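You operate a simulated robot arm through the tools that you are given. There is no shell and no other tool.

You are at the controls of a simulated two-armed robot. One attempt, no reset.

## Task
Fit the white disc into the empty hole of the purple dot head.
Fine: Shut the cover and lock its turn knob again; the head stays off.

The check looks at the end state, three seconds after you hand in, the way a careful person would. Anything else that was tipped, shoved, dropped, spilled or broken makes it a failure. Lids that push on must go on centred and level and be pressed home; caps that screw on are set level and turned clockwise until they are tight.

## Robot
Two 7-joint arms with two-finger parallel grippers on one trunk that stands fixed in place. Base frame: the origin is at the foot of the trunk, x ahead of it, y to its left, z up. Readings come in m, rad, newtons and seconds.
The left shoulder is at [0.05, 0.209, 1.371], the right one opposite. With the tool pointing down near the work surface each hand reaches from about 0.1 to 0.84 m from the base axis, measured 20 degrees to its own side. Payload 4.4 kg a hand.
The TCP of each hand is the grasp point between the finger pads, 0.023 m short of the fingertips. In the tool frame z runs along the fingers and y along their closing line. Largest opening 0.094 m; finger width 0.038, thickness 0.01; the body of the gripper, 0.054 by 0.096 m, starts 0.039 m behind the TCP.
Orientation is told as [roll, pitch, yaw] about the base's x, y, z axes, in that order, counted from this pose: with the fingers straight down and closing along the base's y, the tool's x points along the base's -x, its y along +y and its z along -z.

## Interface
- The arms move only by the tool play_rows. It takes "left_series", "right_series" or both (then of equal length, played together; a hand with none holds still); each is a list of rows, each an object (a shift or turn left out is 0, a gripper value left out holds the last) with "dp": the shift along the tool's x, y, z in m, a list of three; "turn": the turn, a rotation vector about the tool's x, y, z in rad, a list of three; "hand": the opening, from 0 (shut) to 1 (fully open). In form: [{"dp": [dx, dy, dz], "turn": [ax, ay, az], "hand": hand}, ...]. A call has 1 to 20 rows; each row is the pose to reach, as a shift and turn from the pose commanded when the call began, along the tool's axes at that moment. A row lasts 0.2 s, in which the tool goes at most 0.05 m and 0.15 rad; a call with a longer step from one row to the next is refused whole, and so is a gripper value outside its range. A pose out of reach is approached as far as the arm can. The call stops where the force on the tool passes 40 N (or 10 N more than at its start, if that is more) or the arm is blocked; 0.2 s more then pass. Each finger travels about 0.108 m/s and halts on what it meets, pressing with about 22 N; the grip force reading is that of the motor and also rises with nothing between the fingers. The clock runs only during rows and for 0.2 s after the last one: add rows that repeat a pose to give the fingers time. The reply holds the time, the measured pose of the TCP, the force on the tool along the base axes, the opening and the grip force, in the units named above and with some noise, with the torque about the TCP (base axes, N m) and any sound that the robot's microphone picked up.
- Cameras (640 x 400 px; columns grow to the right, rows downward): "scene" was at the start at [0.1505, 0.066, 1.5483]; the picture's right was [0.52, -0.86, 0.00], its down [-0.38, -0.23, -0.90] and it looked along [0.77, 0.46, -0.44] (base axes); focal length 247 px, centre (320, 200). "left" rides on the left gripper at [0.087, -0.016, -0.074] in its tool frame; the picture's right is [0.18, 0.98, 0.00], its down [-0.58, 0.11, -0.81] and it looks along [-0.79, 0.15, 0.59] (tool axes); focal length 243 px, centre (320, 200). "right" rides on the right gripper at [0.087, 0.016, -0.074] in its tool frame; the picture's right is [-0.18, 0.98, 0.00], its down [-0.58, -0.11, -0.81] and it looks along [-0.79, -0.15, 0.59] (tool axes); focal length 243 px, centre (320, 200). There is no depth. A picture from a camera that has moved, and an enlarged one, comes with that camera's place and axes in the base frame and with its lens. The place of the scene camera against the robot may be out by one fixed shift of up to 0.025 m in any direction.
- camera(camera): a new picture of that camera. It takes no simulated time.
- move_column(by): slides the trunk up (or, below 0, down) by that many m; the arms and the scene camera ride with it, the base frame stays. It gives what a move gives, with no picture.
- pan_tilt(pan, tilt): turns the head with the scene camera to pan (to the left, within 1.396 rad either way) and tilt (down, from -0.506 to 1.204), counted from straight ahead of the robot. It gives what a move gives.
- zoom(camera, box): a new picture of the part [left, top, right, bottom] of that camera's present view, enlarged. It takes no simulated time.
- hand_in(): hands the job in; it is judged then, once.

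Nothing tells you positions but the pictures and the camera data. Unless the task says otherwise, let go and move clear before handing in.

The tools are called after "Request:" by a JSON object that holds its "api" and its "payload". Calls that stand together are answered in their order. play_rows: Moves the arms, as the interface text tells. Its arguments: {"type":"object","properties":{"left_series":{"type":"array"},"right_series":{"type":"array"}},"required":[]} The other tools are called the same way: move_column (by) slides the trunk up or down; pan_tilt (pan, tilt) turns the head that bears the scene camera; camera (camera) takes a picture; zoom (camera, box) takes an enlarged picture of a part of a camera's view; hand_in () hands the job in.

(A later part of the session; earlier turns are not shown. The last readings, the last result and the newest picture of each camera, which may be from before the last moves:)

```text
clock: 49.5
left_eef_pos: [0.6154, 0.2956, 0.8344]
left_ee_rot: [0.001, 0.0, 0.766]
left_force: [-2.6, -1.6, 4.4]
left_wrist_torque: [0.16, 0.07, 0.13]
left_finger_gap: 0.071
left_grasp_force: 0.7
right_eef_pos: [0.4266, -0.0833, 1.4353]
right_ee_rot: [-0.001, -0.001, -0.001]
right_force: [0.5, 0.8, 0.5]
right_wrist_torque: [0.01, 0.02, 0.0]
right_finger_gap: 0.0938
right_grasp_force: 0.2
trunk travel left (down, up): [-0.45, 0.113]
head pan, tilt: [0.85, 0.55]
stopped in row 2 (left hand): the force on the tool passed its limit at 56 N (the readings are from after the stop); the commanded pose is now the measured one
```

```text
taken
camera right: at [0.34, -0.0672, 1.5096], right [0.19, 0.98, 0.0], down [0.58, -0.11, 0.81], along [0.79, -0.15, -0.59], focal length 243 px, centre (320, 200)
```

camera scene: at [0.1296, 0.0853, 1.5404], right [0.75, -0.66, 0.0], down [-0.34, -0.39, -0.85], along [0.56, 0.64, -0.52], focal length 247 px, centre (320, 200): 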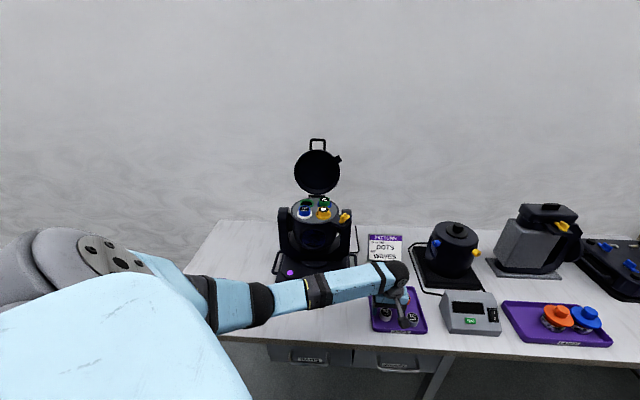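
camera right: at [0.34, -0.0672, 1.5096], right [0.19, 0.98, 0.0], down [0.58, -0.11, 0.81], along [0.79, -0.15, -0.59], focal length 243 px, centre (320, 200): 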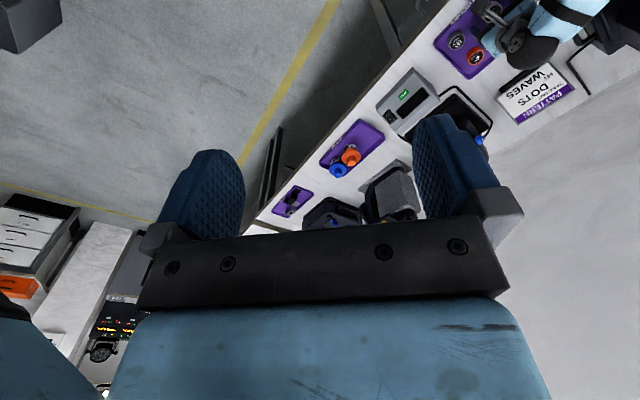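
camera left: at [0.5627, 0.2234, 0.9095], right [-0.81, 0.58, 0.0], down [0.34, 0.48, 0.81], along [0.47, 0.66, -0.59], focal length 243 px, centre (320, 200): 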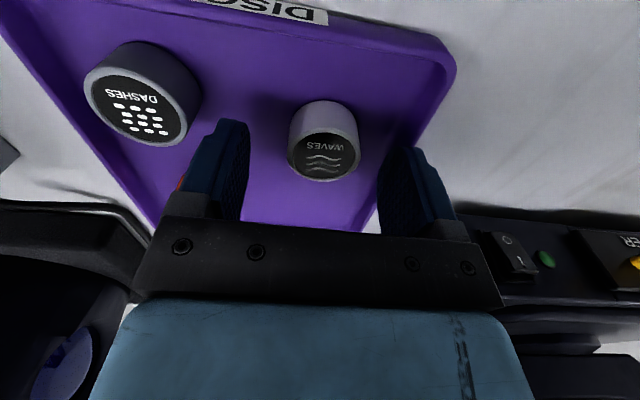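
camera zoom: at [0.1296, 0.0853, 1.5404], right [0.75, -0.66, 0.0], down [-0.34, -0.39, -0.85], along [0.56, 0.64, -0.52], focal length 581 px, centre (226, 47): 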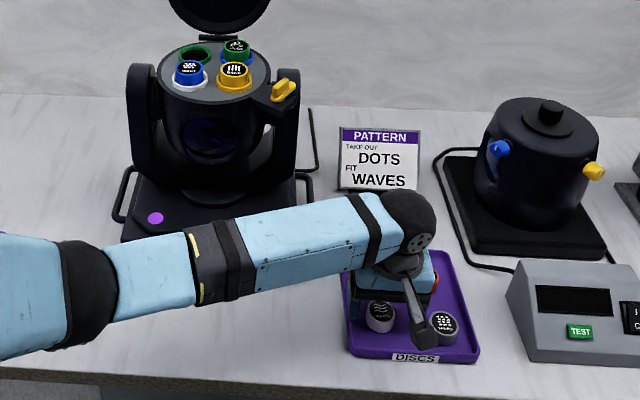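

The left forearm runs low across the front of the head's base and likely brushed it; nothing appears shifted. I'll back up, raise the trunk so the arm comes in from higher, and then check.

Request:
{"api": "play_rows", "payload": {"left_series": [{"dp": [0, 0, -0.03]}, {"dp": [0, 0, -0.06]}]}}

Request:
{"api": "move_column", "payload": {"by": 0.11}}

Request:
{"api": "zoom", "payload": {"camera": "scene", "box": [250, 180, 450, 350]}}

Request:
{"api": "camera", "payload": {"camera": "left"}}

```text
clock: 50.1
left_eef_pos: [0.616, 0.2959, 0.8935]
left_ee_rot: [0.0, 0.0, 0.765]
left_force: [0.6, -1.7, 0.0]
left_wrist_torque: [-0.02, 0.0, 0.02]
left_finger_gap: 0.0703
left_grasp_force: 0.0
right_eef_pos: [0.4286, -0.0826, 1.4345]
right_ee_rot: [-0.002, 0.0, -0.001]
right_force: [0.0, -0.6, 0.5]
right_wrist_torque: [-0.04, -0.01, 0.02]
right_finger_gap: 0.0939
right_grasp_force: 0.1
trunk travel left (down, up): [-0.45, 0.113]
head pan, tilt: [0.85, 0.55]
```

```text
clock: 51.5
left_eef_pos: [0.6162, 0.2962, 1.0036]
left_ee_rot: [0.0, -0.001, 0.763]
left_force: [-0.1, -0.1, -0.1]
left_wrist_torque: [0.02, -0.01, 0.05]
left_finger_gap: 0.0705
left_grasp_force: 0.1
right_eef_pos: [0.4278, -0.0838, 1.5433]
right_ee_rot: [0.002, 0.0, 0.0]
right_force: [0.7, 0.4, -0.7]
right_wrist_torque: [-0.01, 0.01, 0.02]
right_finger_gap: 0.0941
right_grasp_force: 0.2
trunk travel left (down, up): [-0.56, 0.003]
head pan, tilt: [0.85, 0.55]
```

```text
2.35 times, centred on (350, 265) of scene
camera zoom: at [0.1314, 0.086, 1.6501], right [0.75, -0.66, 0.0], down [-0.34, -0.39, -0.85], along [0.56, 0.64, -0.52], focal length 581 px, centre (249, 47)
```

zoom: 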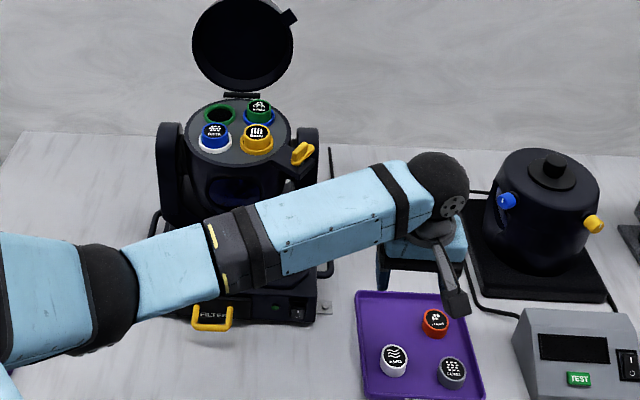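

```text
taken
camera left: at [0.5635, 0.2239, 1.0783], right [-0.81, 0.58, 0.0], down [0.34, 0.48, 0.81], along [0.47, 0.66, -0.59], focal length 243 px, centre (320, 200)
```

left: 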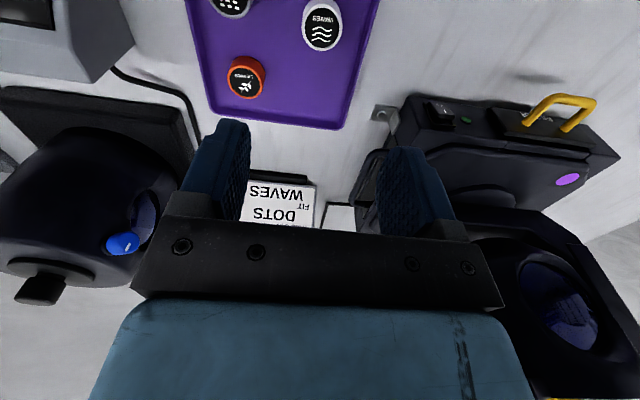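

With the trunk up, the forearm sits higher. I'll narrow the opening a little and descend again in stages, checking forces.

Request:
{"api": "play_rows", "payload": {"left_series": [{"dp": [0, 0.0015, 0.045], "hand": 0.6}, {"dp": [0, 0.0015, 0.09]}, {"dp": [0, 0.0015, 0.13]}, {"dp": [0, 0.0015, 0.145]}]}}

Request:
{"api": "camera", "payload": {"camera": "left"}}

Request:
{"api": "zoom", "payload": {"camera": "scene", "box": [250, 180, 450, 350]}}

```text
clock: 52.5
left_eef_pos: [0.6136, 0.298, 0.8594]
left_ee_rot: [0.001, 0.0, 0.765]
left_force: [0.7, 0.5, -0.6]
left_wrist_torque: [-0.02, 0.0, -0.05]
left_finger_gap: 0.0564
left_grasp_force: 0.0
right_eef_pos: [0.4273, -0.0809, 1.545]
right_ee_rot: [0.001, -0.002, -0.001]
right_force: [-0.2, 0.9, -0.9]
right_wrist_torque: [-0.01, -0.02, 0.05]
right_finger_gap: 0.0938
right_grasp_force: 0.0
trunk travel left (down, up): [-0.56, 0.003]
head pan, tilt: [0.85, 0.55]
```

```text
taken
camera left: at [0.5614, 0.2247, 0.9335], right [-0.81, 0.58, 0.0], down [0.34, 0.48, 0.81], along [0.47, 0.66, -0.59], focal length 243 px, centre (320, 200)
```

left: 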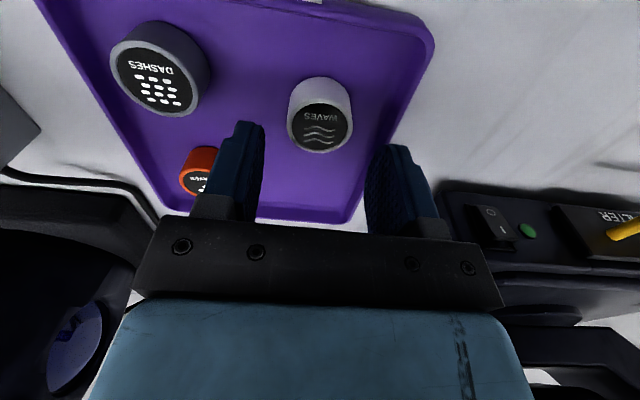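

```text
2.35 times, centred on (350, 265) of scene
camera zoom: at [0.1313, 0.0861, 1.6502], right [0.75, -0.66, 0.0], down [-0.34, -0.39, -0.85], along [0.56, 0.64, -0.52], focal length 581 px, centre (249, 47)
```

zoom: 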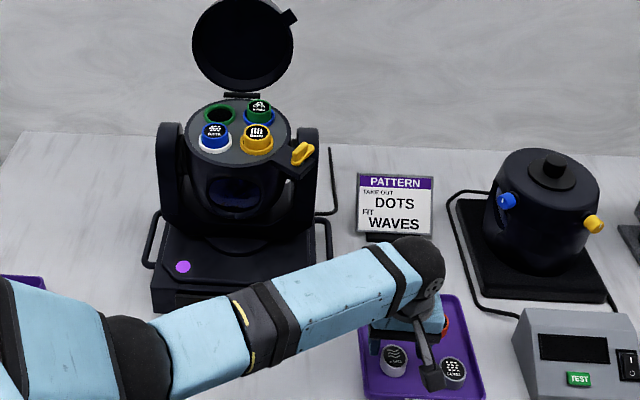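

No contact at this height, and the disc is centred between the fingers. Continuing down in small steps.

Request:
{"api": "play_rows", "payload": {"left_series": [{"dp": [0, 0, 0.01]}, {"dp": [0, 0, 0.02]}, {"dp": [0, 0, 0.03]}, {"dp": [0, 0, 0.038]}, {"dp": [0, 0, 0.045]}]}}

Request:
{"api": "camera", "payload": {"camera": "left"}}

```text
clock: 53.7
left_eef_pos: [0.6148, 0.2974, 0.8179]
left_ee_rot: [-0.004, -0.005, 0.764]
left_force: [-1.6, 2.4, 23.1]
left_wrist_torque: [0.1, 0.66, -0.16]
left_finger_gap: 0.0566
left_grasp_force: 0.1
right_eef_pos: [0.4249, -0.083, 1.5455]
right_ee_rot: [0.001, -0.001, -0.002]
right_force: [0.1, -0.3, -0.9]
right_wrist_torque: [-0.01, 0.03, -0.03]
right_finger_gap: 0.0942
right_grasp_force: 0.1
trunk travel left (down, up): [-0.56, 0.003]
head pan, tilt: [0.85, 0.55]
```

```text
taken
camera left: at [0.5622, 0.2249, 0.8923], right [-0.81, 0.58, 0.0], down [0.34, 0.48, 0.81], along [0.47, 0.66, -0.59], focal length 243 px, centre (320, 200)
```

left: 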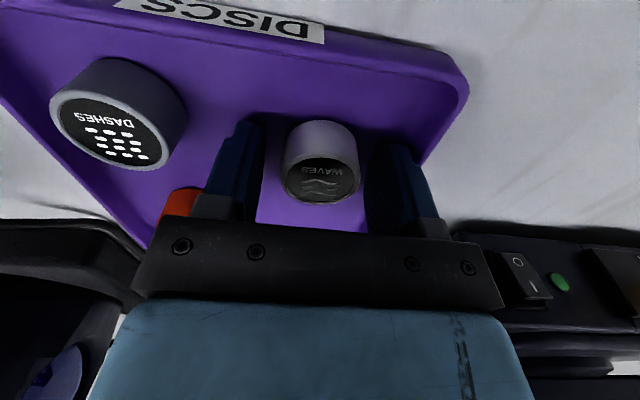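

The fingertips are resting on the tray floor, so the disc is about 23 mm tall with its top near z 0.818. I'll rise so the fingers hold just its upper ~12 mm, then grip.

Request:
{"api": "play_rows", "payload": {"left_series": [{"dp": [0, 0, -0.0146]}, {"dp": [0, 0, -0.0146]}, {"dp": [0, 0, -0.0146], "hand": 0.45}, {"dp": [0, 0, -0.0146], "hand": 0.35}, {"dp": [0, 0, -0.0146], "hand": 0.25}, {"dp": [0, 0, -0.0146], "hand": 0.25}]}}

Request:
{"api": "camera", "payload": {"camera": "left"}}

```text
clock: 55.1
left_eef_pos: [0.6145, 0.298, 0.8273]
left_ee_rot: [-0.001, 0.0, 0.764]
left_force: [-0.1, 0.4, -0.2]
left_wrist_torque: [-0.04, 0.01, 0.0]
left_finger_gap: 0.0361
left_grasp_force: 22.8
right_eef_pos: [0.428, -0.0814, 1.5448]
right_ee_rot: [0.001, 0.001, -0.002]
right_force: [0.3, -0.2, 0.2]
right_wrist_torque: [0.02, -0.02, 0.0]
right_finger_gap: 0.0943
right_grasp_force: 0.1
trunk travel left (down, up): [-0.56, 0.003]
head pan, tilt: [0.85, 0.55]
```

```text
taken
camera left: at [0.5621, 0.225, 0.9029], right [-0.81, 0.58, 0.0], down [0.34, 0.48, 0.81], along [0.47, 0.66, -0.59], focal length 243 px, centre (320, 200)
```

left: 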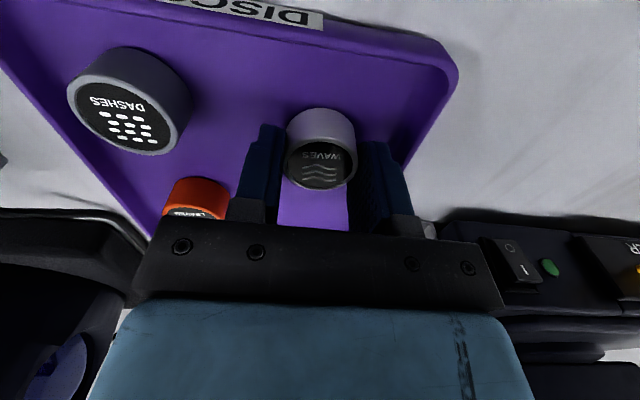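

Disc gripped (36 mm). Tightening and lifting straight up.

Request:
{"api": "play_rows", "payload": {"left_series": [{"hand": 0.0}, {"dp": [0, 0, -0.02]}, {"dp": [0, 0, -0.06]}, {"dp": [0, 0, -0.1]}, {"dp": [0, 0, -0.14]}]}}

Request:
{"api": "zoom", "payload": {"camera": "left", "box": [220, 60, 420, 220]}}

Request:
{"api": "camera", "payload": {"camera": "scene"}}

```text
clock: 56.3
left_eef_pos: [0.6158, 0.2971, 0.9676]
left_ee_rot: [0.002, 0.001, 0.765]
left_force: [-0.4, -0.4, -0.1]
left_wrist_torque: [-0.01, 0.0, -0.02]
left_finger_gap: 0.036
left_grasp_force: 21.9
right_eef_pos: [0.4271, -0.0834, 1.5449]
right_ee_rot: [0.0, 0.0, -0.003]
right_force: [0.0, -0.2, -0.2]
right_wrist_torque: [0.01, -0.01, 0.02]
right_finger_gap: 0.094
right_grasp_force: 0.0
trunk travel left (down, up): [-0.56, 0.003]
head pan, tilt: [0.85, 0.55]
```

```text
2.50 times, centred on (320, 140) of left
camera zoom: at [0.5629, 0.2244, 1.0438], right [-0.81, 0.58, 0.0], down [0.35, 0.48, 0.81], along [0.47, 0.66, -0.59], focal length 606 px, centre (320, 350)
```

zoom: 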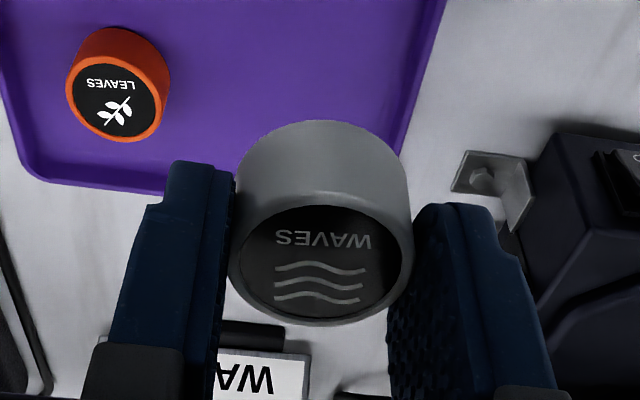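

```text
taken
camera scene: at [0.1307, 0.0856, 1.6502], right [0.75, -0.66, 0.0], down [-0.34, -0.39, -0.85], along [0.56, 0.64, -0.52], focal length 247 px, centre (320, 200)
```

scene: 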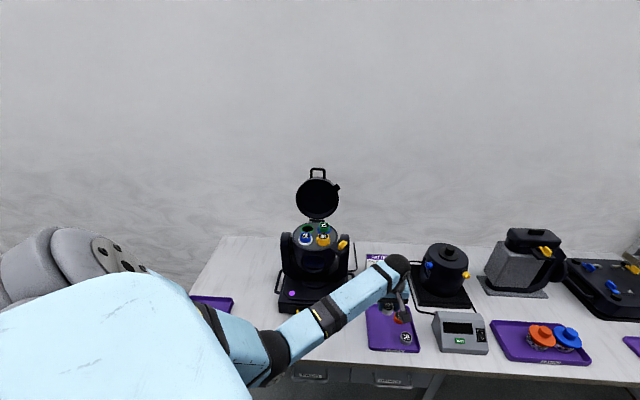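

The disc is held level. I'll raise it well clear and carry it over to the empty well.

Request:
{"api": "play_rows", "payload": {"left_series": [{"dp": [0, 0, -0.05]}, {"dp": [0, 0, -0.1]}, {"dp": [0, 0, -0.15]}, {"dp": [0, 0, -0.2]}, {"dp": [0, 0, -0.25]}, {"dp": [0, 0, -0.3]}]}}

Request:
{"api": "play_rows", "payload": {"left_series": [{"dp": [0.0, 0.03, 0]}, {"dp": [0.0, 0.07, 0]}, {"dp": [-0.02, 0.11, 0]}, {"dp": [-0.05, 0.15, 0]}, {"dp": [-0.08, 0.185, 0]}, {"dp": [-0.11, 0.22, 0]}, {"dp": [-0.13, 0.25, 0]}]}}

Request:
{"api": "camera", "payload": {"camera": "left"}}

Request:
{"api": "zoom", "payload": {"camera": "scene", "box": [240, 120, 420, 290]}}

```text
clock: 57.7
left_eef_pos: [0.6146, 0.2976, 1.268]
left_ee_rot: [0.002, 0.002, 0.764]
left_force: [0.0, -1.0, -0.7]
left_wrist_torque: [0.0, 0.01, 0.02]
left_finger_gap: 0.0365
left_grasp_force: 21.9
right_eef_pos: [0.4276, -0.0818, 1.5438]
right_ee_rot: [0.0, -0.001, -0.002]
right_force: [-0.6, 0.5, -0.2]
right_wrist_torque: [-0.03, -0.03, -0.01]
right_finger_gap: 0.0937
right_grasp_force: 0.2
trunk travel left (down, up): [-0.56, 0.003]
head pan, tilt: [0.85, 0.55]
```

```text
clock: 59.3
left_eef_pos: [0.5346, 0.5706, 1.2681]
left_ee_rot: [-0.003, 0.001, 0.764]
left_force: [-0.8, 0.7, -1.4]
left_wrist_torque: [-0.03, -0.01, 0.05]
left_finger_gap: 0.0362
left_grasp_force: 21.9
right_eef_pos: [0.4262, -0.0812, 1.5451]
right_ee_rot: [0.001, 0.0, -0.005]
right_force: [-0.2, 0.9, -0.4]
right_wrist_torque: [-0.02, 0.02, -0.01]
right_finger_gap: 0.094
right_grasp_force: 0.0
trunk travel left (down, up): [-0.56, 0.003]
head pan, tilt: [0.85, 0.55]
```

```text
taken
camera left: at [0.4828, 0.4974, 1.3427], right [-0.81, 0.58, 0.0], down [0.34, 0.48, 0.81], along [0.47, 0.66, -0.59], focal length 243 px, centre (320, 200)
```

left: 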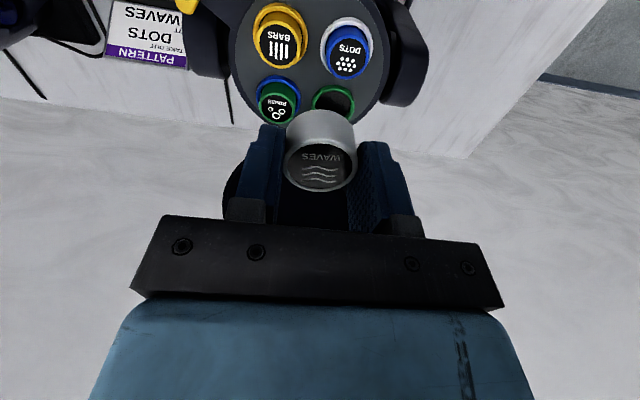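

```text
2.35 times, centred on (330, 205) of scene
camera zoom: at [0.1301, 0.0871, 1.6502], right [0.75, -0.66, 0.0], down [-0.34, -0.39, -0.85], along [0.56, 0.64, -0.52], focal length 581 px, centre (296, 188)
```

zoom: 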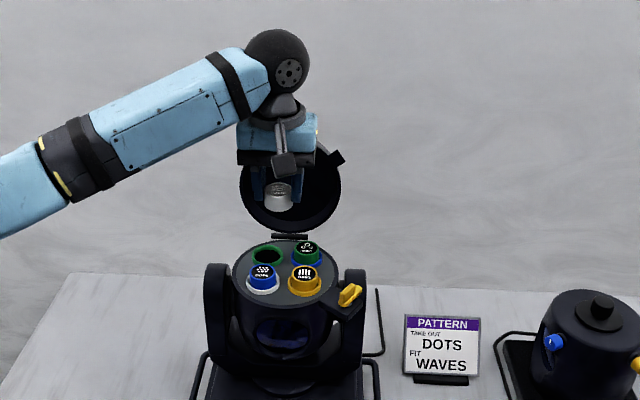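

The wells are visible just ahead. I'll zoom in for exact well and ring positions.

Request:
{"api": "zoom", "payload": {"camera": "left", "box": [230, 0, 410, 130]}}

Request:
{"api": "zoom", "payload": {"camera": "scene", "box": [300, 215, 350, 255]}}

```text
3.08 times, centred on (320, 65) of left
camera zoom: at [0.4828, 0.4974, 1.3427], right [-0.81, 0.58, 0.0], down [0.34, 0.48, 0.81], along [0.47, 0.66, -0.59], focal length 746 px, centre (320, 615)
```

zoom: 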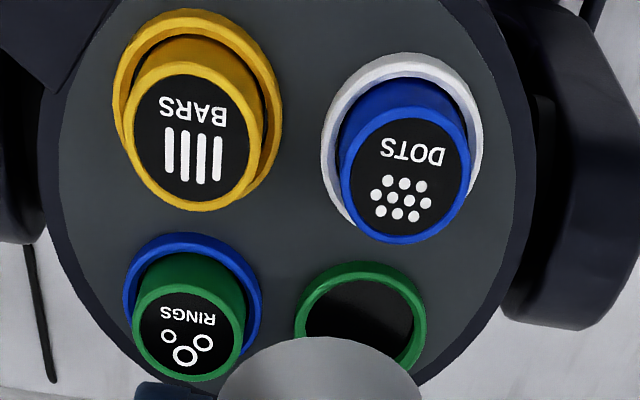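

```text
10.00 times, centred on (325, 235) of scene
camera zoom: at [0.1301, 0.0871, 1.6502], right [0.75, -0.66, 0.0], down [-0.34, -0.39, -0.85], along [0.56, 0.64, -0.52], focal length 2471 px, centre (270, -150)
```

zoom: 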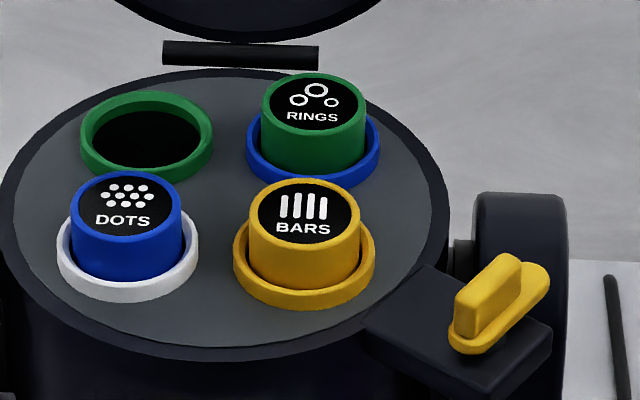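

The wells are ringed sockets with slight clearance, and seated discs stand ~15 mm proud of their rings. I estimate the empty well's centre at (0.563, 0.6365), ring top near z 1.097. I'll move above it and check alignment.

Request:
{"api": "play_rows", "payload": {"left_series": [{"dp": [-0.02, 0.01, 0]}, {"dp": [-0.045, 0.02, 0]}, {"dp": [-0.066, 0.0281, 0]}, {"dp": [-0.066, 0.0281, 0.03]}, {"dp": [-0.066, 0.0281, 0.06]}, {"dp": [-0.066, 0.0281, 0.085]}]}}

Request:
{"api": "camera", "payload": {"camera": "left"}}

Request:
{"api": "zoom", "payload": {"camera": "left", "box": [230, 50, 410, 200]}}

Request:
{"api": "zoom", "payload": {"camera": "scene", "box": [270, 170, 370, 250]}}

```text
clock: 60.7
left_eef_pos: [0.5628, 0.6345, 1.1823]
left_ee_rot: [0.0, -0.001, 0.764]
left_force: [0.4, 0.4, -0.3]
left_wrist_torque: [-0.01, 0.0, 0.05]
left_finger_gap: 0.0362
left_grasp_force: 21.7
right_eef_pos: [0.4284, -0.0818, 1.5434]
right_ee_rot: [0.0, 0.002, 0.0]
right_force: [0.1, 0.5, 0.2]
right_wrist_torque: [-0.01, -0.01, 0.0]
right_finger_gap: 0.094
right_grasp_force: 0.0
trunk travel left (down, up): [-0.56, 0.003]
head pan, tilt: [0.85, 0.55]
```

```text
taken
camera left: at [0.5113, 0.5617, 1.2568], right [-0.81, 0.58, 0.0], down [0.34, 0.48, 0.81], along [0.47, 0.66, -0.59], focal length 243 px, centre (320, 200)
```

left: 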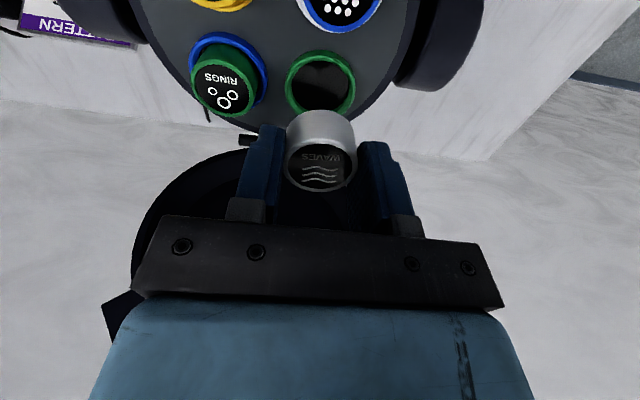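

```text
2.67 times, centred on (320, 125) of left
camera zoom: at [0.5113, 0.5617, 1.2568], right [-0.81, 0.58, 0.0], down [0.34, 0.48, 0.81], along [0.47, 0.66, -0.59], focal length 647 px, centre (320, 400)
```

zoom: 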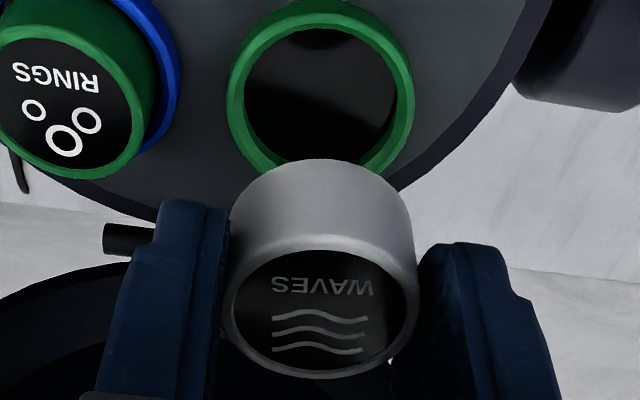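

```text
5.00 times, centred on (320, 210) of scene
camera zoom: at [0.1317, 0.0862, 1.6502], right [0.75, -0.66, 0.0], down [-0.35, -0.39, -0.85], along [0.56, 0.64, -0.52], focal length 1235 px, centre (320, 150)
```

zoom: 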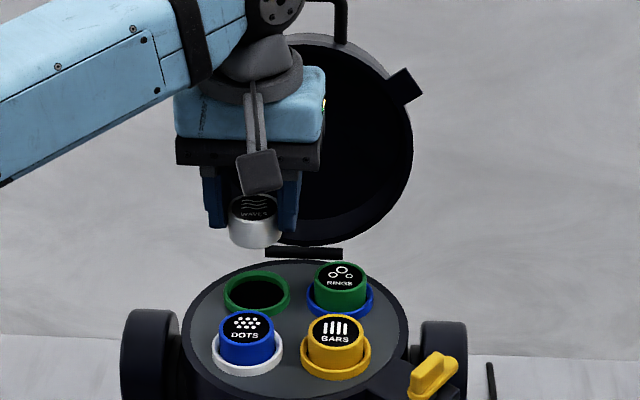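

The disc is closely lined up above the green-ringed well. I'll lower to just above the ring and recheck.

Request:
{"api": "play_rows", "payload": {"left_series": [{"dp": [0, 0, 0.015]}, {"dp": [0, 0, 0.03]}, {"dp": [0, 0, 0.04]}]}}

Request:
{"api": "zoom", "payload": {"camera": "left", "box": [250, 60, 390, 200]}}

Request:
{"api": "zoom", "payload": {"camera": "scene", "box": [290, 190, 350, 240]}}

```text
clock: 61.5
left_eef_pos: [0.5634, 0.6342, 1.1434]
left_ee_rot: [0.0, 0.001, 0.765]
left_force: [0.3, 0.0, -0.6]
left_wrist_torque: [-0.02, 0.02, -0.01]
left_finger_gap: 0.0362
left_grasp_force: 22.4
right_eef_pos: [0.4279, -0.0831, 1.5452]
right_ee_rot: [0.001, -0.001, -0.003]
right_force: [-0.8, 0.2, -0.3]
right_wrist_torque: [0.0, 0.01, 0.03]
right_finger_gap: 0.0939
right_grasp_force: 0.0
trunk travel left (down, up): [-0.56, 0.003]
head pan, tilt: [0.85, 0.55]
```

```text
2.86 times, centred on (320, 130) of left
camera zoom: at [0.5107, 0.5613, 1.2181], right [-0.81, 0.58, 0.0], down [0.34, 0.48, 0.81], along [0.47, 0.66, -0.59], focal length 693 px, centre (320, 400)
```

zoom: 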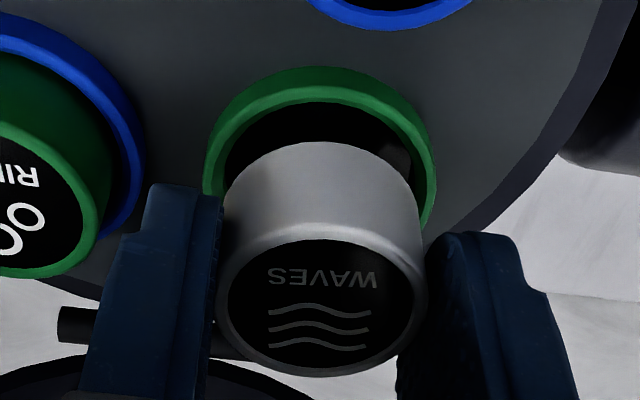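

```text
8.00 times, centred on (320, 215) of scene
camera zoom: at [0.1311, 0.0861, 1.6502], right [0.75, -0.66, 0.0], down [-0.34, -0.39, -0.85], along [0.56, 0.64, -0.52], focal length 1976 px, centre (320, 80)
```

zoom: 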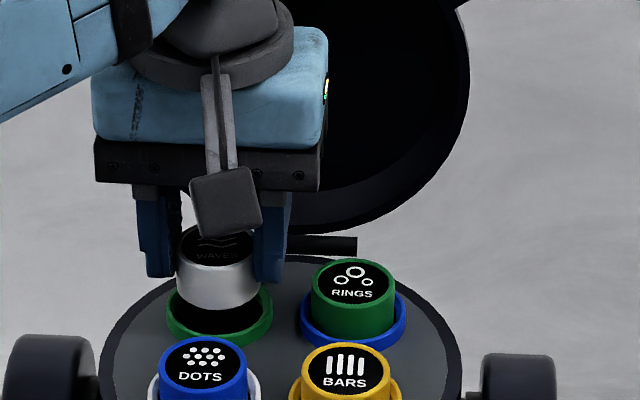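

Laterally aligned to within about a millimetre. I'll lower slowly in small steps and feel for contact.

Request:
{"api": "play_rows", "payload": {"left_series": [{"dp": [0, 0, 0.003]}, {"dp": [0, 0, 0.006]}, {"dp": [0, 0, 0.009]}]}}

Request:
{"api": "zoom", "payload": {"camera": "left", "box": [250, 60, 390, 200]}}

Request:
{"api": "zoom", "payload": {"camera": "scene", "box": [290, 190, 350, 240]}}

```text
clock: 62.3
left_eef_pos: [0.5635, 0.6348, 1.1348]
left_ee_rot: [0.001, -0.001, 0.765]
left_force: [-0.3, 0.4, -1.0]
left_wrist_torque: [0.01, 0.03, -0.01]
left_finger_gap: 0.0362
left_grasp_force: 22.1
right_eef_pos: [0.4273, -0.0819, 1.5443]
right_ee_rot: [-0.002, 0.001, 0.0]
right_force: [-0.2, -0.1, 0.5]
right_wrist_torque: [0.05, 0.0, -0.02]
right_finger_gap: 0.094
right_grasp_force: 0.1
trunk travel left (down, up): [-0.56, 0.003]
head pan, tilt: [0.85, 0.55]
```

```text
2.86 times, centred on (320, 130) of left
camera zoom: at [0.5111, 0.5615, 1.209], right [-0.81, 0.58, 0.0], down [0.34, 0.48, 0.81], along [0.47, 0.66, -0.59], focal length 693 px, centre (320, 400)
```

zoom: 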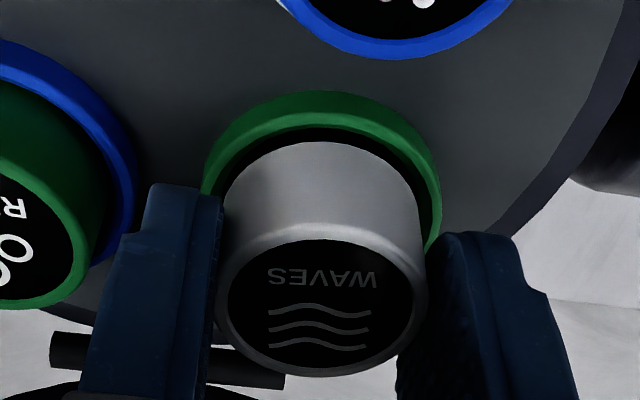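

```text
8.00 times, centred on (320, 215) of scene
camera zoom: at [0.1313, 0.0861, 1.6502], right [0.75, -0.66, 0.0], down [-0.34, -0.39, -0.85], along [0.56, 0.64, -0.52], focal length 1976 px, centre (320, 80)
```

zoom: 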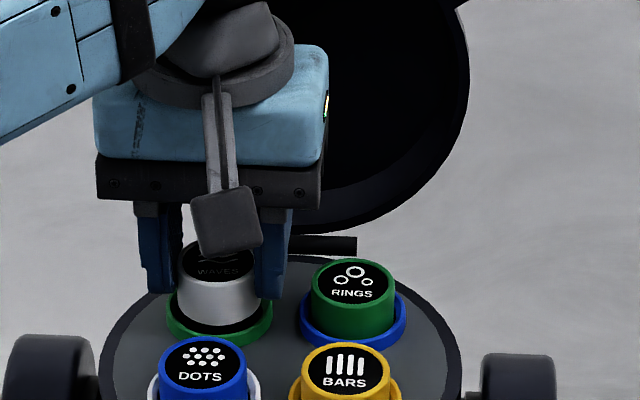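

Still no contact, with the disc directly over the socket. Continuing down.

Request:
{"api": "play_rows", "payload": {"left_series": [{"dp": [0, 0, 0.002]}, {"dp": [0, 0, 0.004]}, {"dp": [0, 0, 0.006]}]}}

Request:
{"api": "zoom", "payload": {"camera": "left", "box": [250, 60, 390, 200]}}

Request:
{"api": "zoom", "payload": {"camera": "scene", "box": [290, 190, 350, 240]}}

```text
clock: 63.1
left_eef_pos: [0.5642, 0.6335, 1.1296]
left_ee_rot: [-0.002, -0.001, 0.765]
left_force: [0.8, 1.9, 2.2]
left_wrist_torque: [0.01, -0.02, 0.01]
left_finger_gap: 0.0363
left_grasp_force: 22.2
right_eef_pos: [0.4274, -0.0811, 1.5443]
right_ee_rot: [0.0, 0.001, -0.002]
right_force: [0.3, 0.4, 0.3]
right_wrist_torque: [-0.02, 0.01, -0.01]
right_finger_gap: 0.0937
right_grasp_force: 0.1
trunk travel left (down, up): [-0.56, 0.003]
head pan, tilt: [0.85, 0.55]
```

```text
2.86 times, centred on (320, 130) of left
camera zoom: at [0.5115, 0.5612, 1.2036], right [-0.81, 0.58, 0.0], down [0.34, 0.48, 0.81], along [0.47, 0.66, -0.59], focal length 693 px, centre (320, 400)
```

zoom: 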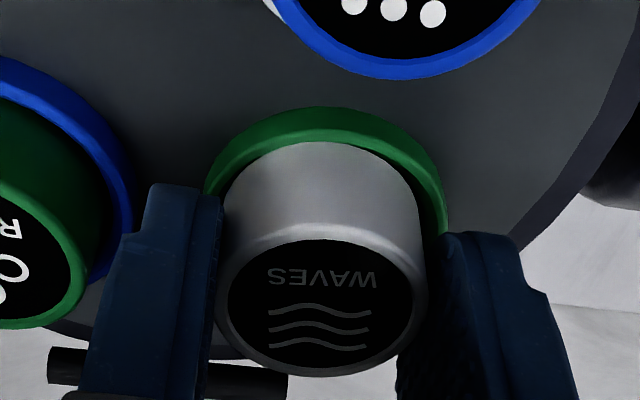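

```text
8.00 times, centred on (320, 215) of scene
camera zoom: at [0.131, 0.086, 1.6502], right [0.75, -0.66, 0.0], down [-0.34, -0.39, -0.85], along [0.56, 0.64, -0.52], focal length 1976 px, centre (320, 80)
```

zoom: 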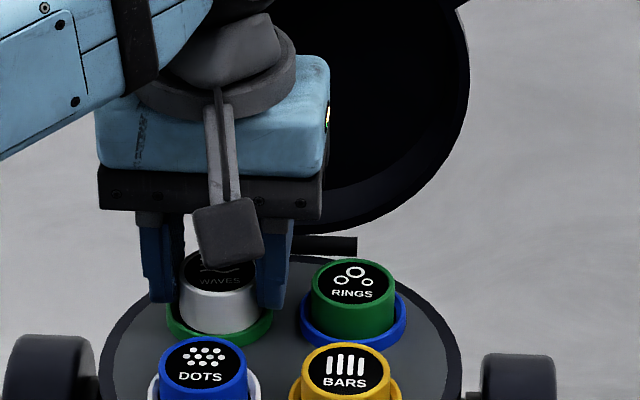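

Very light contact, pushing the disc toward the rear, so its front edge is touching the ring. I'll shift ~1.5 mm rearward and continue down.

Request:
{"api": "play_rows", "payload": {"left_series": [{"dp": [-0.0015, 0.0003, -0.001]}, {"dp": [-0.0015, 0.0003, 0.001]}, {"dp": [-0.0015, 0.0003, 0.003]}, {"dp": [-0.0015, 0.0003, 0.005]}]}}

Request:
{"api": "zoom", "payload": {"camera": "left", "box": [250, 60, 390, 200]}}

Request:
{"api": "zoom", "payload": {"camera": "scene", "box": [290, 190, 350, 240]}}

```text
clock: 64.1
left_eef_pos: [0.5656, 0.6355, 1.1221]
left_ee_rot: [-0.001, -0.001, 0.765]
left_force: [1.2, 2.7, -1.8]
left_wrist_torque: [0.1, -0.02, 0.0]
left_finger_gap: 0.036
left_grasp_force: 22.0
right_eef_pos: [0.4283, -0.0826, 1.5447]
right_ee_rot: [0.0, -0.001, 0.0]
right_force: [-0.7, 0.0, 0.8]
right_wrist_torque: [0.0, -0.01, 0.0]
right_finger_gap: 0.094
right_grasp_force: 0.1
trunk travel left (down, up): [-0.56, 0.003]
head pan, tilt: [0.85, 0.55]
```

```text
2.86 times, centred on (320, 130) of left
camera zoom: at [0.5127, 0.5632, 1.1978], right [-0.81, 0.58, 0.0], down [0.34, 0.48, 0.81], along [0.47, 0.66, -0.59], focal length 693 px, centre (320, 400)
```

zoom: 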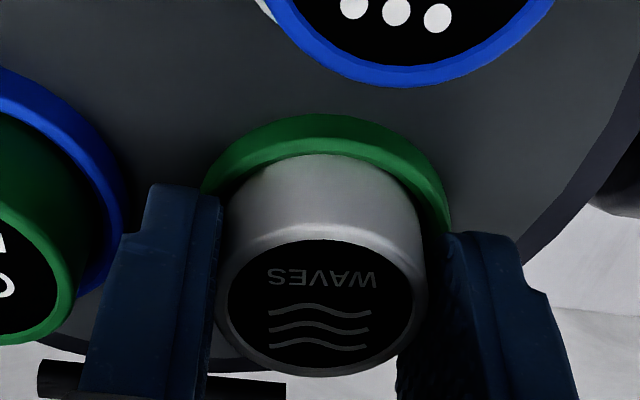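

```text
8.00 times, centred on (320, 215) of scene
camera zoom: at [0.1315, 0.0866, 1.6501], right [0.75, -0.66, 0.0], down [-0.35, -0.39, -0.85], along [0.56, 0.64, -0.52], focal length 1976 px, centre (320, 80)
```

zoom: 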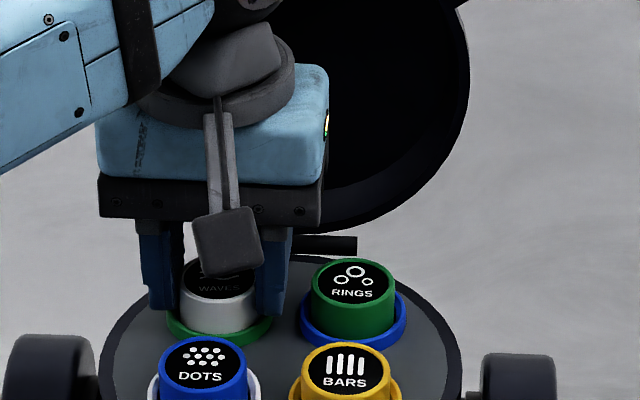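

The disc is entering the ring. I'll continue gently until it bottoms or the fingertips reach the ring.

Request:
{"api": "play_rows", "payload": {"left_series": [{"dp": [-0.001, 0.0, 0.001]}, {"dp": [-0.001, 0.0, 0.002]}, {"dp": [-0.001, 0.0, 0.003]}, {"dp": [-0.001, 0.0, 0.004]}]}}

Request:
{"api": "zoom", "payload": {"camera": "left", "box": [250, 60, 390, 200]}}

Request:
{"api": "zoom", "payload": {"camera": "scene", "box": [290, 190, 350, 240]}}

```text
clock: 65.1
left_eef_pos: [0.5651, 0.6365, 1.122]
left_ee_rot: [0.001, -0.002, 0.764]
left_force: [0.9, 3.4, 14.4]
left_wrist_torque: [-0.11, -0.01, -0.08]
left_finger_gap: 0.0363
left_grasp_force: 21.5
right_eef_pos: [0.4256, -0.0835, 1.545]
right_ee_rot: [0.003, -0.002, -0.001]
right_force: [-0.4, -0.6, -0.1]
right_wrist_torque: [-0.04, 0.01, -0.01]
right_finger_gap: 0.094
right_grasp_force: 0.0
trunk travel left (down, up): [-0.56, 0.003]
head pan, tilt: [0.85, 0.55]
```

```text
2.86 times, centred on (320, 130) of left
camera zoom: at [0.5126, 0.5628, 1.1965], right [-0.81, 0.58, 0.0], down [0.34, 0.48, 0.81], along [0.47, 0.66, -0.59], focal length 693 px, centre (320, 400)
```

zoom: 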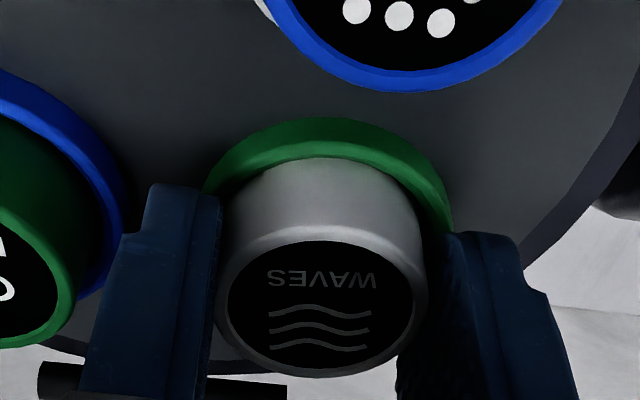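

```text
8.00 times, centred on (320, 215) of scene
camera zoom: at [0.1299, 0.0847, 1.6506], right [0.75, -0.66, 0.0], down [-0.34, -0.39, -0.85], along [0.56, 0.64, -0.52], focal length 1976 px, centre (320, 80)
```

zoom: 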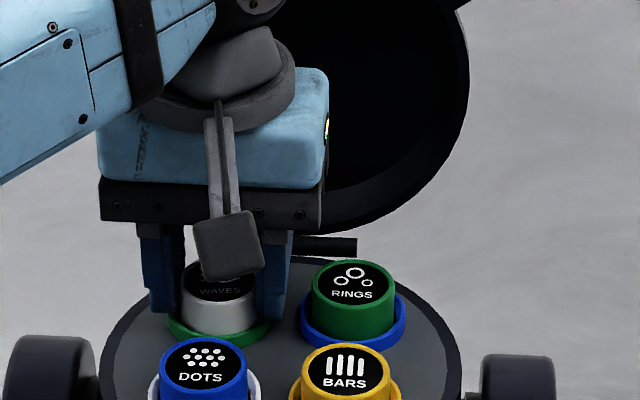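

It stopped at about the height of its neighbours with ~14 N. I'll ease off the push, open slightly and rise to look at the seating.

Request:
{"api": "play_rows", "payload": {"left_series": [{"dp": [0, 0, -0.003]}, {"dp": [0, 0, -0.003], "hand": 0.45}, {"dp": [0, 0, -0.003], "hand": 0.52}, {"dp": [0, 0, -0.003], "hand": 0.52}, {"dp": [0, 0, -0.02]}, {"dp": [0, 0, -0.05]}, {"dp": [0.03, 0, -0.08]}, {"dp": [0.07, 0, -0.1]}]}}

Request:
{"api": "zoom", "payload": {"camera": "left", "box": [230, 0, 410, 130]}}

Request:
{"api": "zoom", "payload": {"camera": "scene", "box": [290, 205, 350, 255]}}

```text
clock: 66.9
left_eef_pos: [0.515, 0.5848, 1.2211]
left_ee_rot: [-0.001, -0.002, 0.764]
left_force: [-0.4, -0.4, -0.2]
left_wrist_torque: [0.01, -0.01, 0.01]
left_finger_gap: 0.0489
left_grasp_force: 0.1
right_eef_pos: [0.4267, -0.0834, 1.545]
right_ee_rot: [0.0, 0.0, -0.001]
right_force: [0.2, 0.2, -0.5]
right_wrist_torque: [0.04, -0.01, 0.0]
right_finger_gap: 0.094
right_grasp_force: 0.1
trunk travel left (down, up): [-0.56, 0.003]
head pan, tilt: [0.85, 0.55]
```

```text
3.08 times, centred on (320, 65) of left
camera zoom: at [0.4616, 0.5135, 1.2947], right [-0.81, 0.58, 0.0], down [0.34, 0.48, 0.81], along [0.47, 0.66, -0.59], focal length 746 px, centre (320, 615)
```

zoom: 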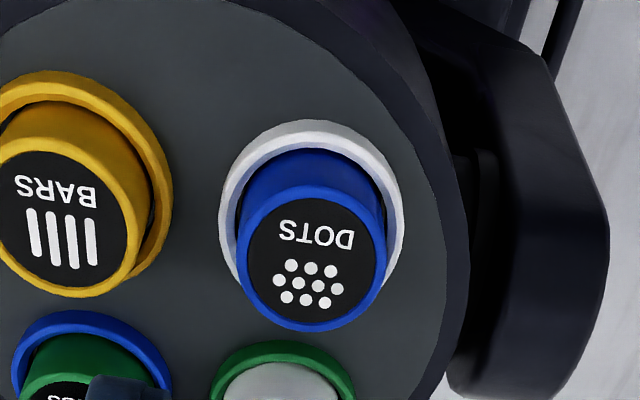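

```text
8.00 times, centred on (320, 230) of scene
camera zoom: at [0.1296, 0.0852, 1.6504], right [0.75, -0.66, 0.0], down [-0.34, -0.39, -0.85], along [0.56, 0.64, -0.52], focal length 1976 px, centre (320, -40)
```

zoom: 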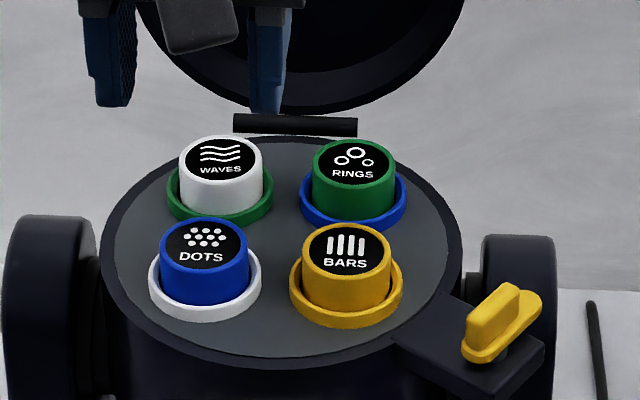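

The WAVES disc sits upright in the green-ringed well. I'll zoom closely to compare its height with the others.

Request:
{"api": "zoom", "payload": {"camera": "scene", "box": [305, 215, 345, 240]}}

Request:
{"api": "play_rows", "payload": {"left_series": [{"dp": [0.03, 0, -0.02]}, {"dp": [0.05, 0.0, -0.04]}]}}

Request:
{"api": "camera", "payload": {"camera": "left"}}

Request:
{"api": "zoom", "payload": {"camera": "left", "box": [230, 0, 410, 130]}}

```text
16.00 times, centred on (325, 228) of scene
camera zoom: at [0.1296, 0.0852, 1.6504], right [0.75, -0.66, 0.0], down [-0.34, -0.39, -0.85], along [0.56, 0.64, -0.52], focal length 3953 px, centre (240, -240)
```

zoom: 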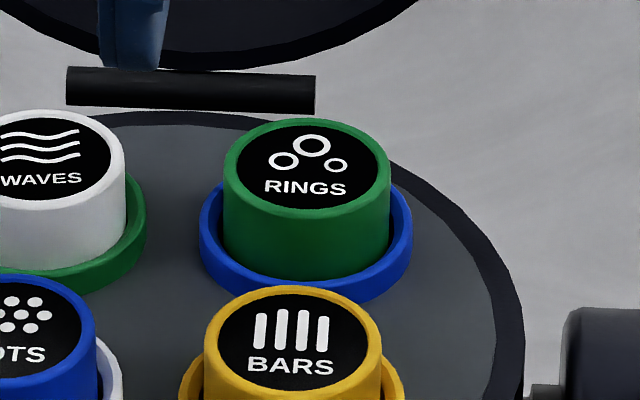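

```text
clock: 67.5
left_eef_pos: [0.4774, 0.5516, 1.2605]
left_ee_rot: [-0.001, 0.0, 0.764]
left_force: [-0.1, -0.3, 0.7]
left_wrist_torque: [0.01, -0.02, 0.0]
left_finger_gap: 0.0488
left_grasp_force: 0.0
right_eef_pos: [0.4278, -0.083, 1.5438]
right_ee_rot: [-0.001, 0.0, -0.003]
right_force: [0.1, 0.6, 0.8]
right_wrist_torque: [0.02, -0.03, 0.01]
right_finger_gap: 0.0937
right_grasp_force: 0.1
trunk travel left (down, up): [-0.56, 0.003]
head pan, tilt: [0.85, 0.55]
```

```text
taken
camera left: at [0.4256, 0.4793, 1.3348], right [-0.81, 0.58, 0.0], down [0.34, 0.48, 0.81], along [0.47, 0.66, -0.59], focal length 243 px, centre (320, 200)
```

left: 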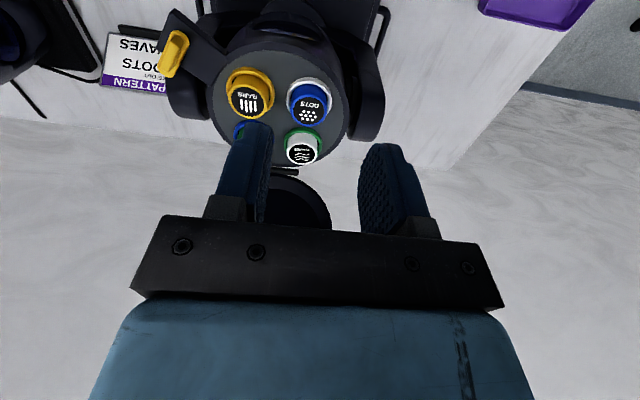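

```text
3.08 times, centred on (320, 65) of left
camera zoom: at [0.4256, 0.4793, 1.3348], right [-0.81, 0.58, 0.0], down [0.34, 0.48, 0.81], along [0.47, 0.66, -0.59], focal length 746 px, centre (320, 615)
```

zoom: 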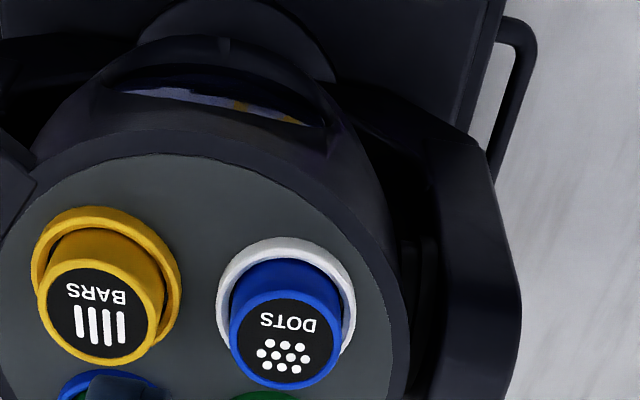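

Request:
{"api": "zoom", "payload": {"camera": "scene", "box": [295, 215, 335, 240]}}

Request:
{"api": "zoom", "payload": {"camera": "left", "box": [260, 90, 350, 180]}}

```text
16.00 times, centred on (315, 228) of scene
camera zoom: at [0.1302, 0.0851, 1.6503], right [0.75, -0.66, 0.0], down [-0.34, -0.39, -0.85], along [0.56, 0.64, -0.52], focal length 3953 px, centre (400, -240)
```

zoom: 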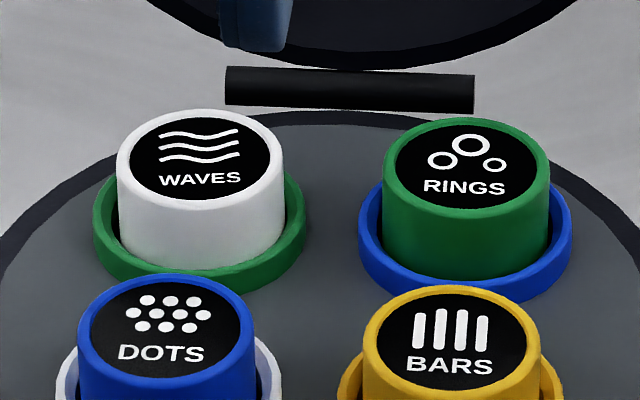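

```text
4.44 times, centred on (305, 135) of left
camera zoom: at [0.4256, 0.4793, 1.3348], right [-0.81, 0.58, 0.0], down [0.34, 0.48, 0.81], along [0.47, 0.66, -0.59], focal length 1078 px, centre (387, 489)
```

zoom: 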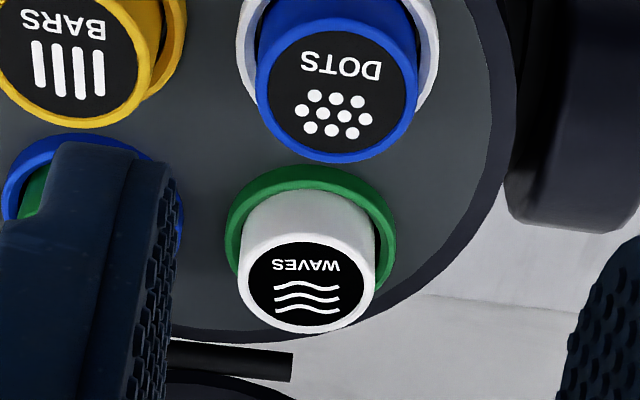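

The WAVES disc is seated level, the same height as its neighbours. Now to close the cover: I'll back away, put the trunk back at its earlier height, and return the left hand above the raised handle.

Request:
{"api": "play_rows", "payload": {"left_series": [{"dp": [0.045, 0, 0], "hand": 0.42}, {"dp": [0.09, 0, 0]}]}}

Request:
{"api": "move_column", "payload": {"by": -0.11}}

Request:
{"api": "play_rows", "payload": {"left_series": [{"dp": [0, 0, -0.03], "turn": [0, 0, 0.143]}, {"dp": [0, 0, -0.06], "turn": [0, 0, 0.286]}, {"dp": [0, 0, -0.09], "turn": [0, 0, 0.429]}, {"dp": [0, 0, -0.12], "turn": [0, 0, 0.572]}, {"dp": [0, 0, -0.15], "turn": [0, 0, 0.715]}, {"dp": [0, 0, -0.18], "turn": [0, 0, 0.858]}, {"dp": [0, 0, -0.21], "turn": [0, 0, 1.001]}, {"dp": [0, 0, -0.24], "turn": [0, 0, 1.144]}, {"dp": [0, 0, -0.27], "turn": [0, 0, 1.287]}, {"dp": [0, 0, -0.29], "turn": [0, 0, 1.43]}, {"dp": [0, 0, -0.3], "turn": [0, 0, 1.572]}]}}

Request:
{"api": "zoom", "payload": {"camera": "scene", "box": [240, 110, 400, 260]}}

```text
clock: 68.1
left_eef_pos: [0.4128, 0.4903, 1.2595]
left_ee_rot: [0.0, -0.001, 0.765]
left_force: [-0.5, -0.7, 0.9]
left_wrist_torque: [0.03, -0.02, 0.01]
left_finger_gap: 0.0396
left_grasp_force: 0.1
right_eef_pos: [0.426, -0.0836, 1.5454]
right_ee_rot: [0.002, 0.0, -0.002]
right_force: [-0.2, 0.4, -0.4]
right_wrist_torque: [0.0, 0.0, -0.02]
right_finger_gap: 0.094
right_grasp_force: 0.0
trunk travel left (down, up): [-0.56, 0.003]
head pan, tilt: [0.85, 0.55]
```

```text
clock: 69.5
left_eef_pos: [0.4131, 0.4915, 1.1501]
left_ee_rot: [0.0, 0.001, 0.764]
left_force: [0.0, 2.2, 0.3]
left_wrist_torque: [0.0, -0.03, -0.04]
left_finger_gap: 0.0396
left_grasp_force: 0.1
right_eef_pos: [0.4269, -0.081, 1.4339]
right_ee_rot: [0.0, 0.002, -0.003]
right_force: [1.0, -0.1, -0.4]
right_wrist_torque: [-0.02, 0.0, -0.01]
right_finger_gap: 0.094
right_grasp_force: 0.0
trunk travel left (down, up): [-0.45, 0.113]
head pan, tilt: [0.85, 0.55]
```

```text
clock: 72.0
left_eef_pos: [0.4152, 0.4894, 1.4435]
left_ee_rot: [-0.012, 0.012, -0.808]
left_force: [-2.5, 1.5, 9.5]
left_wrist_torque: [0.0, -0.21, -0.03]
left_finger_gap: 0.0395
left_grasp_force: 0.1
right_eef_pos: [0.428, -0.0826, 1.4338]
right_ee_rot: [-0.001, 0.001, -0.003]
right_force: [0.2, -0.6, -0.7]
right_wrist_torque: [0.0, 0.11, -0.02]
right_finger_gap: 0.094
right_grasp_force: 0.1
trunk travel left (down, up): [-0.45, 0.113]
head pan, tilt: [0.85, 0.55]
```

```text
2.67 times, centred on (320, 185) of scene
camera zoom: at [0.1314, 0.0854, 1.5404], right [0.75, -0.66, 0.0], down [-0.35, -0.39, -0.85], along [0.56, 0.64, -0.52], focal length 659 px, centre (320, 240)
```

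zoom: 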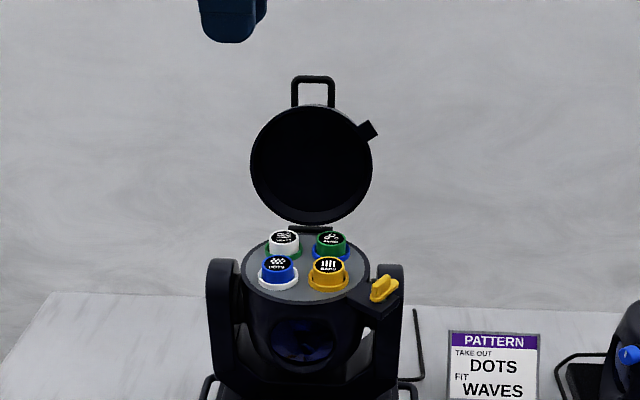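

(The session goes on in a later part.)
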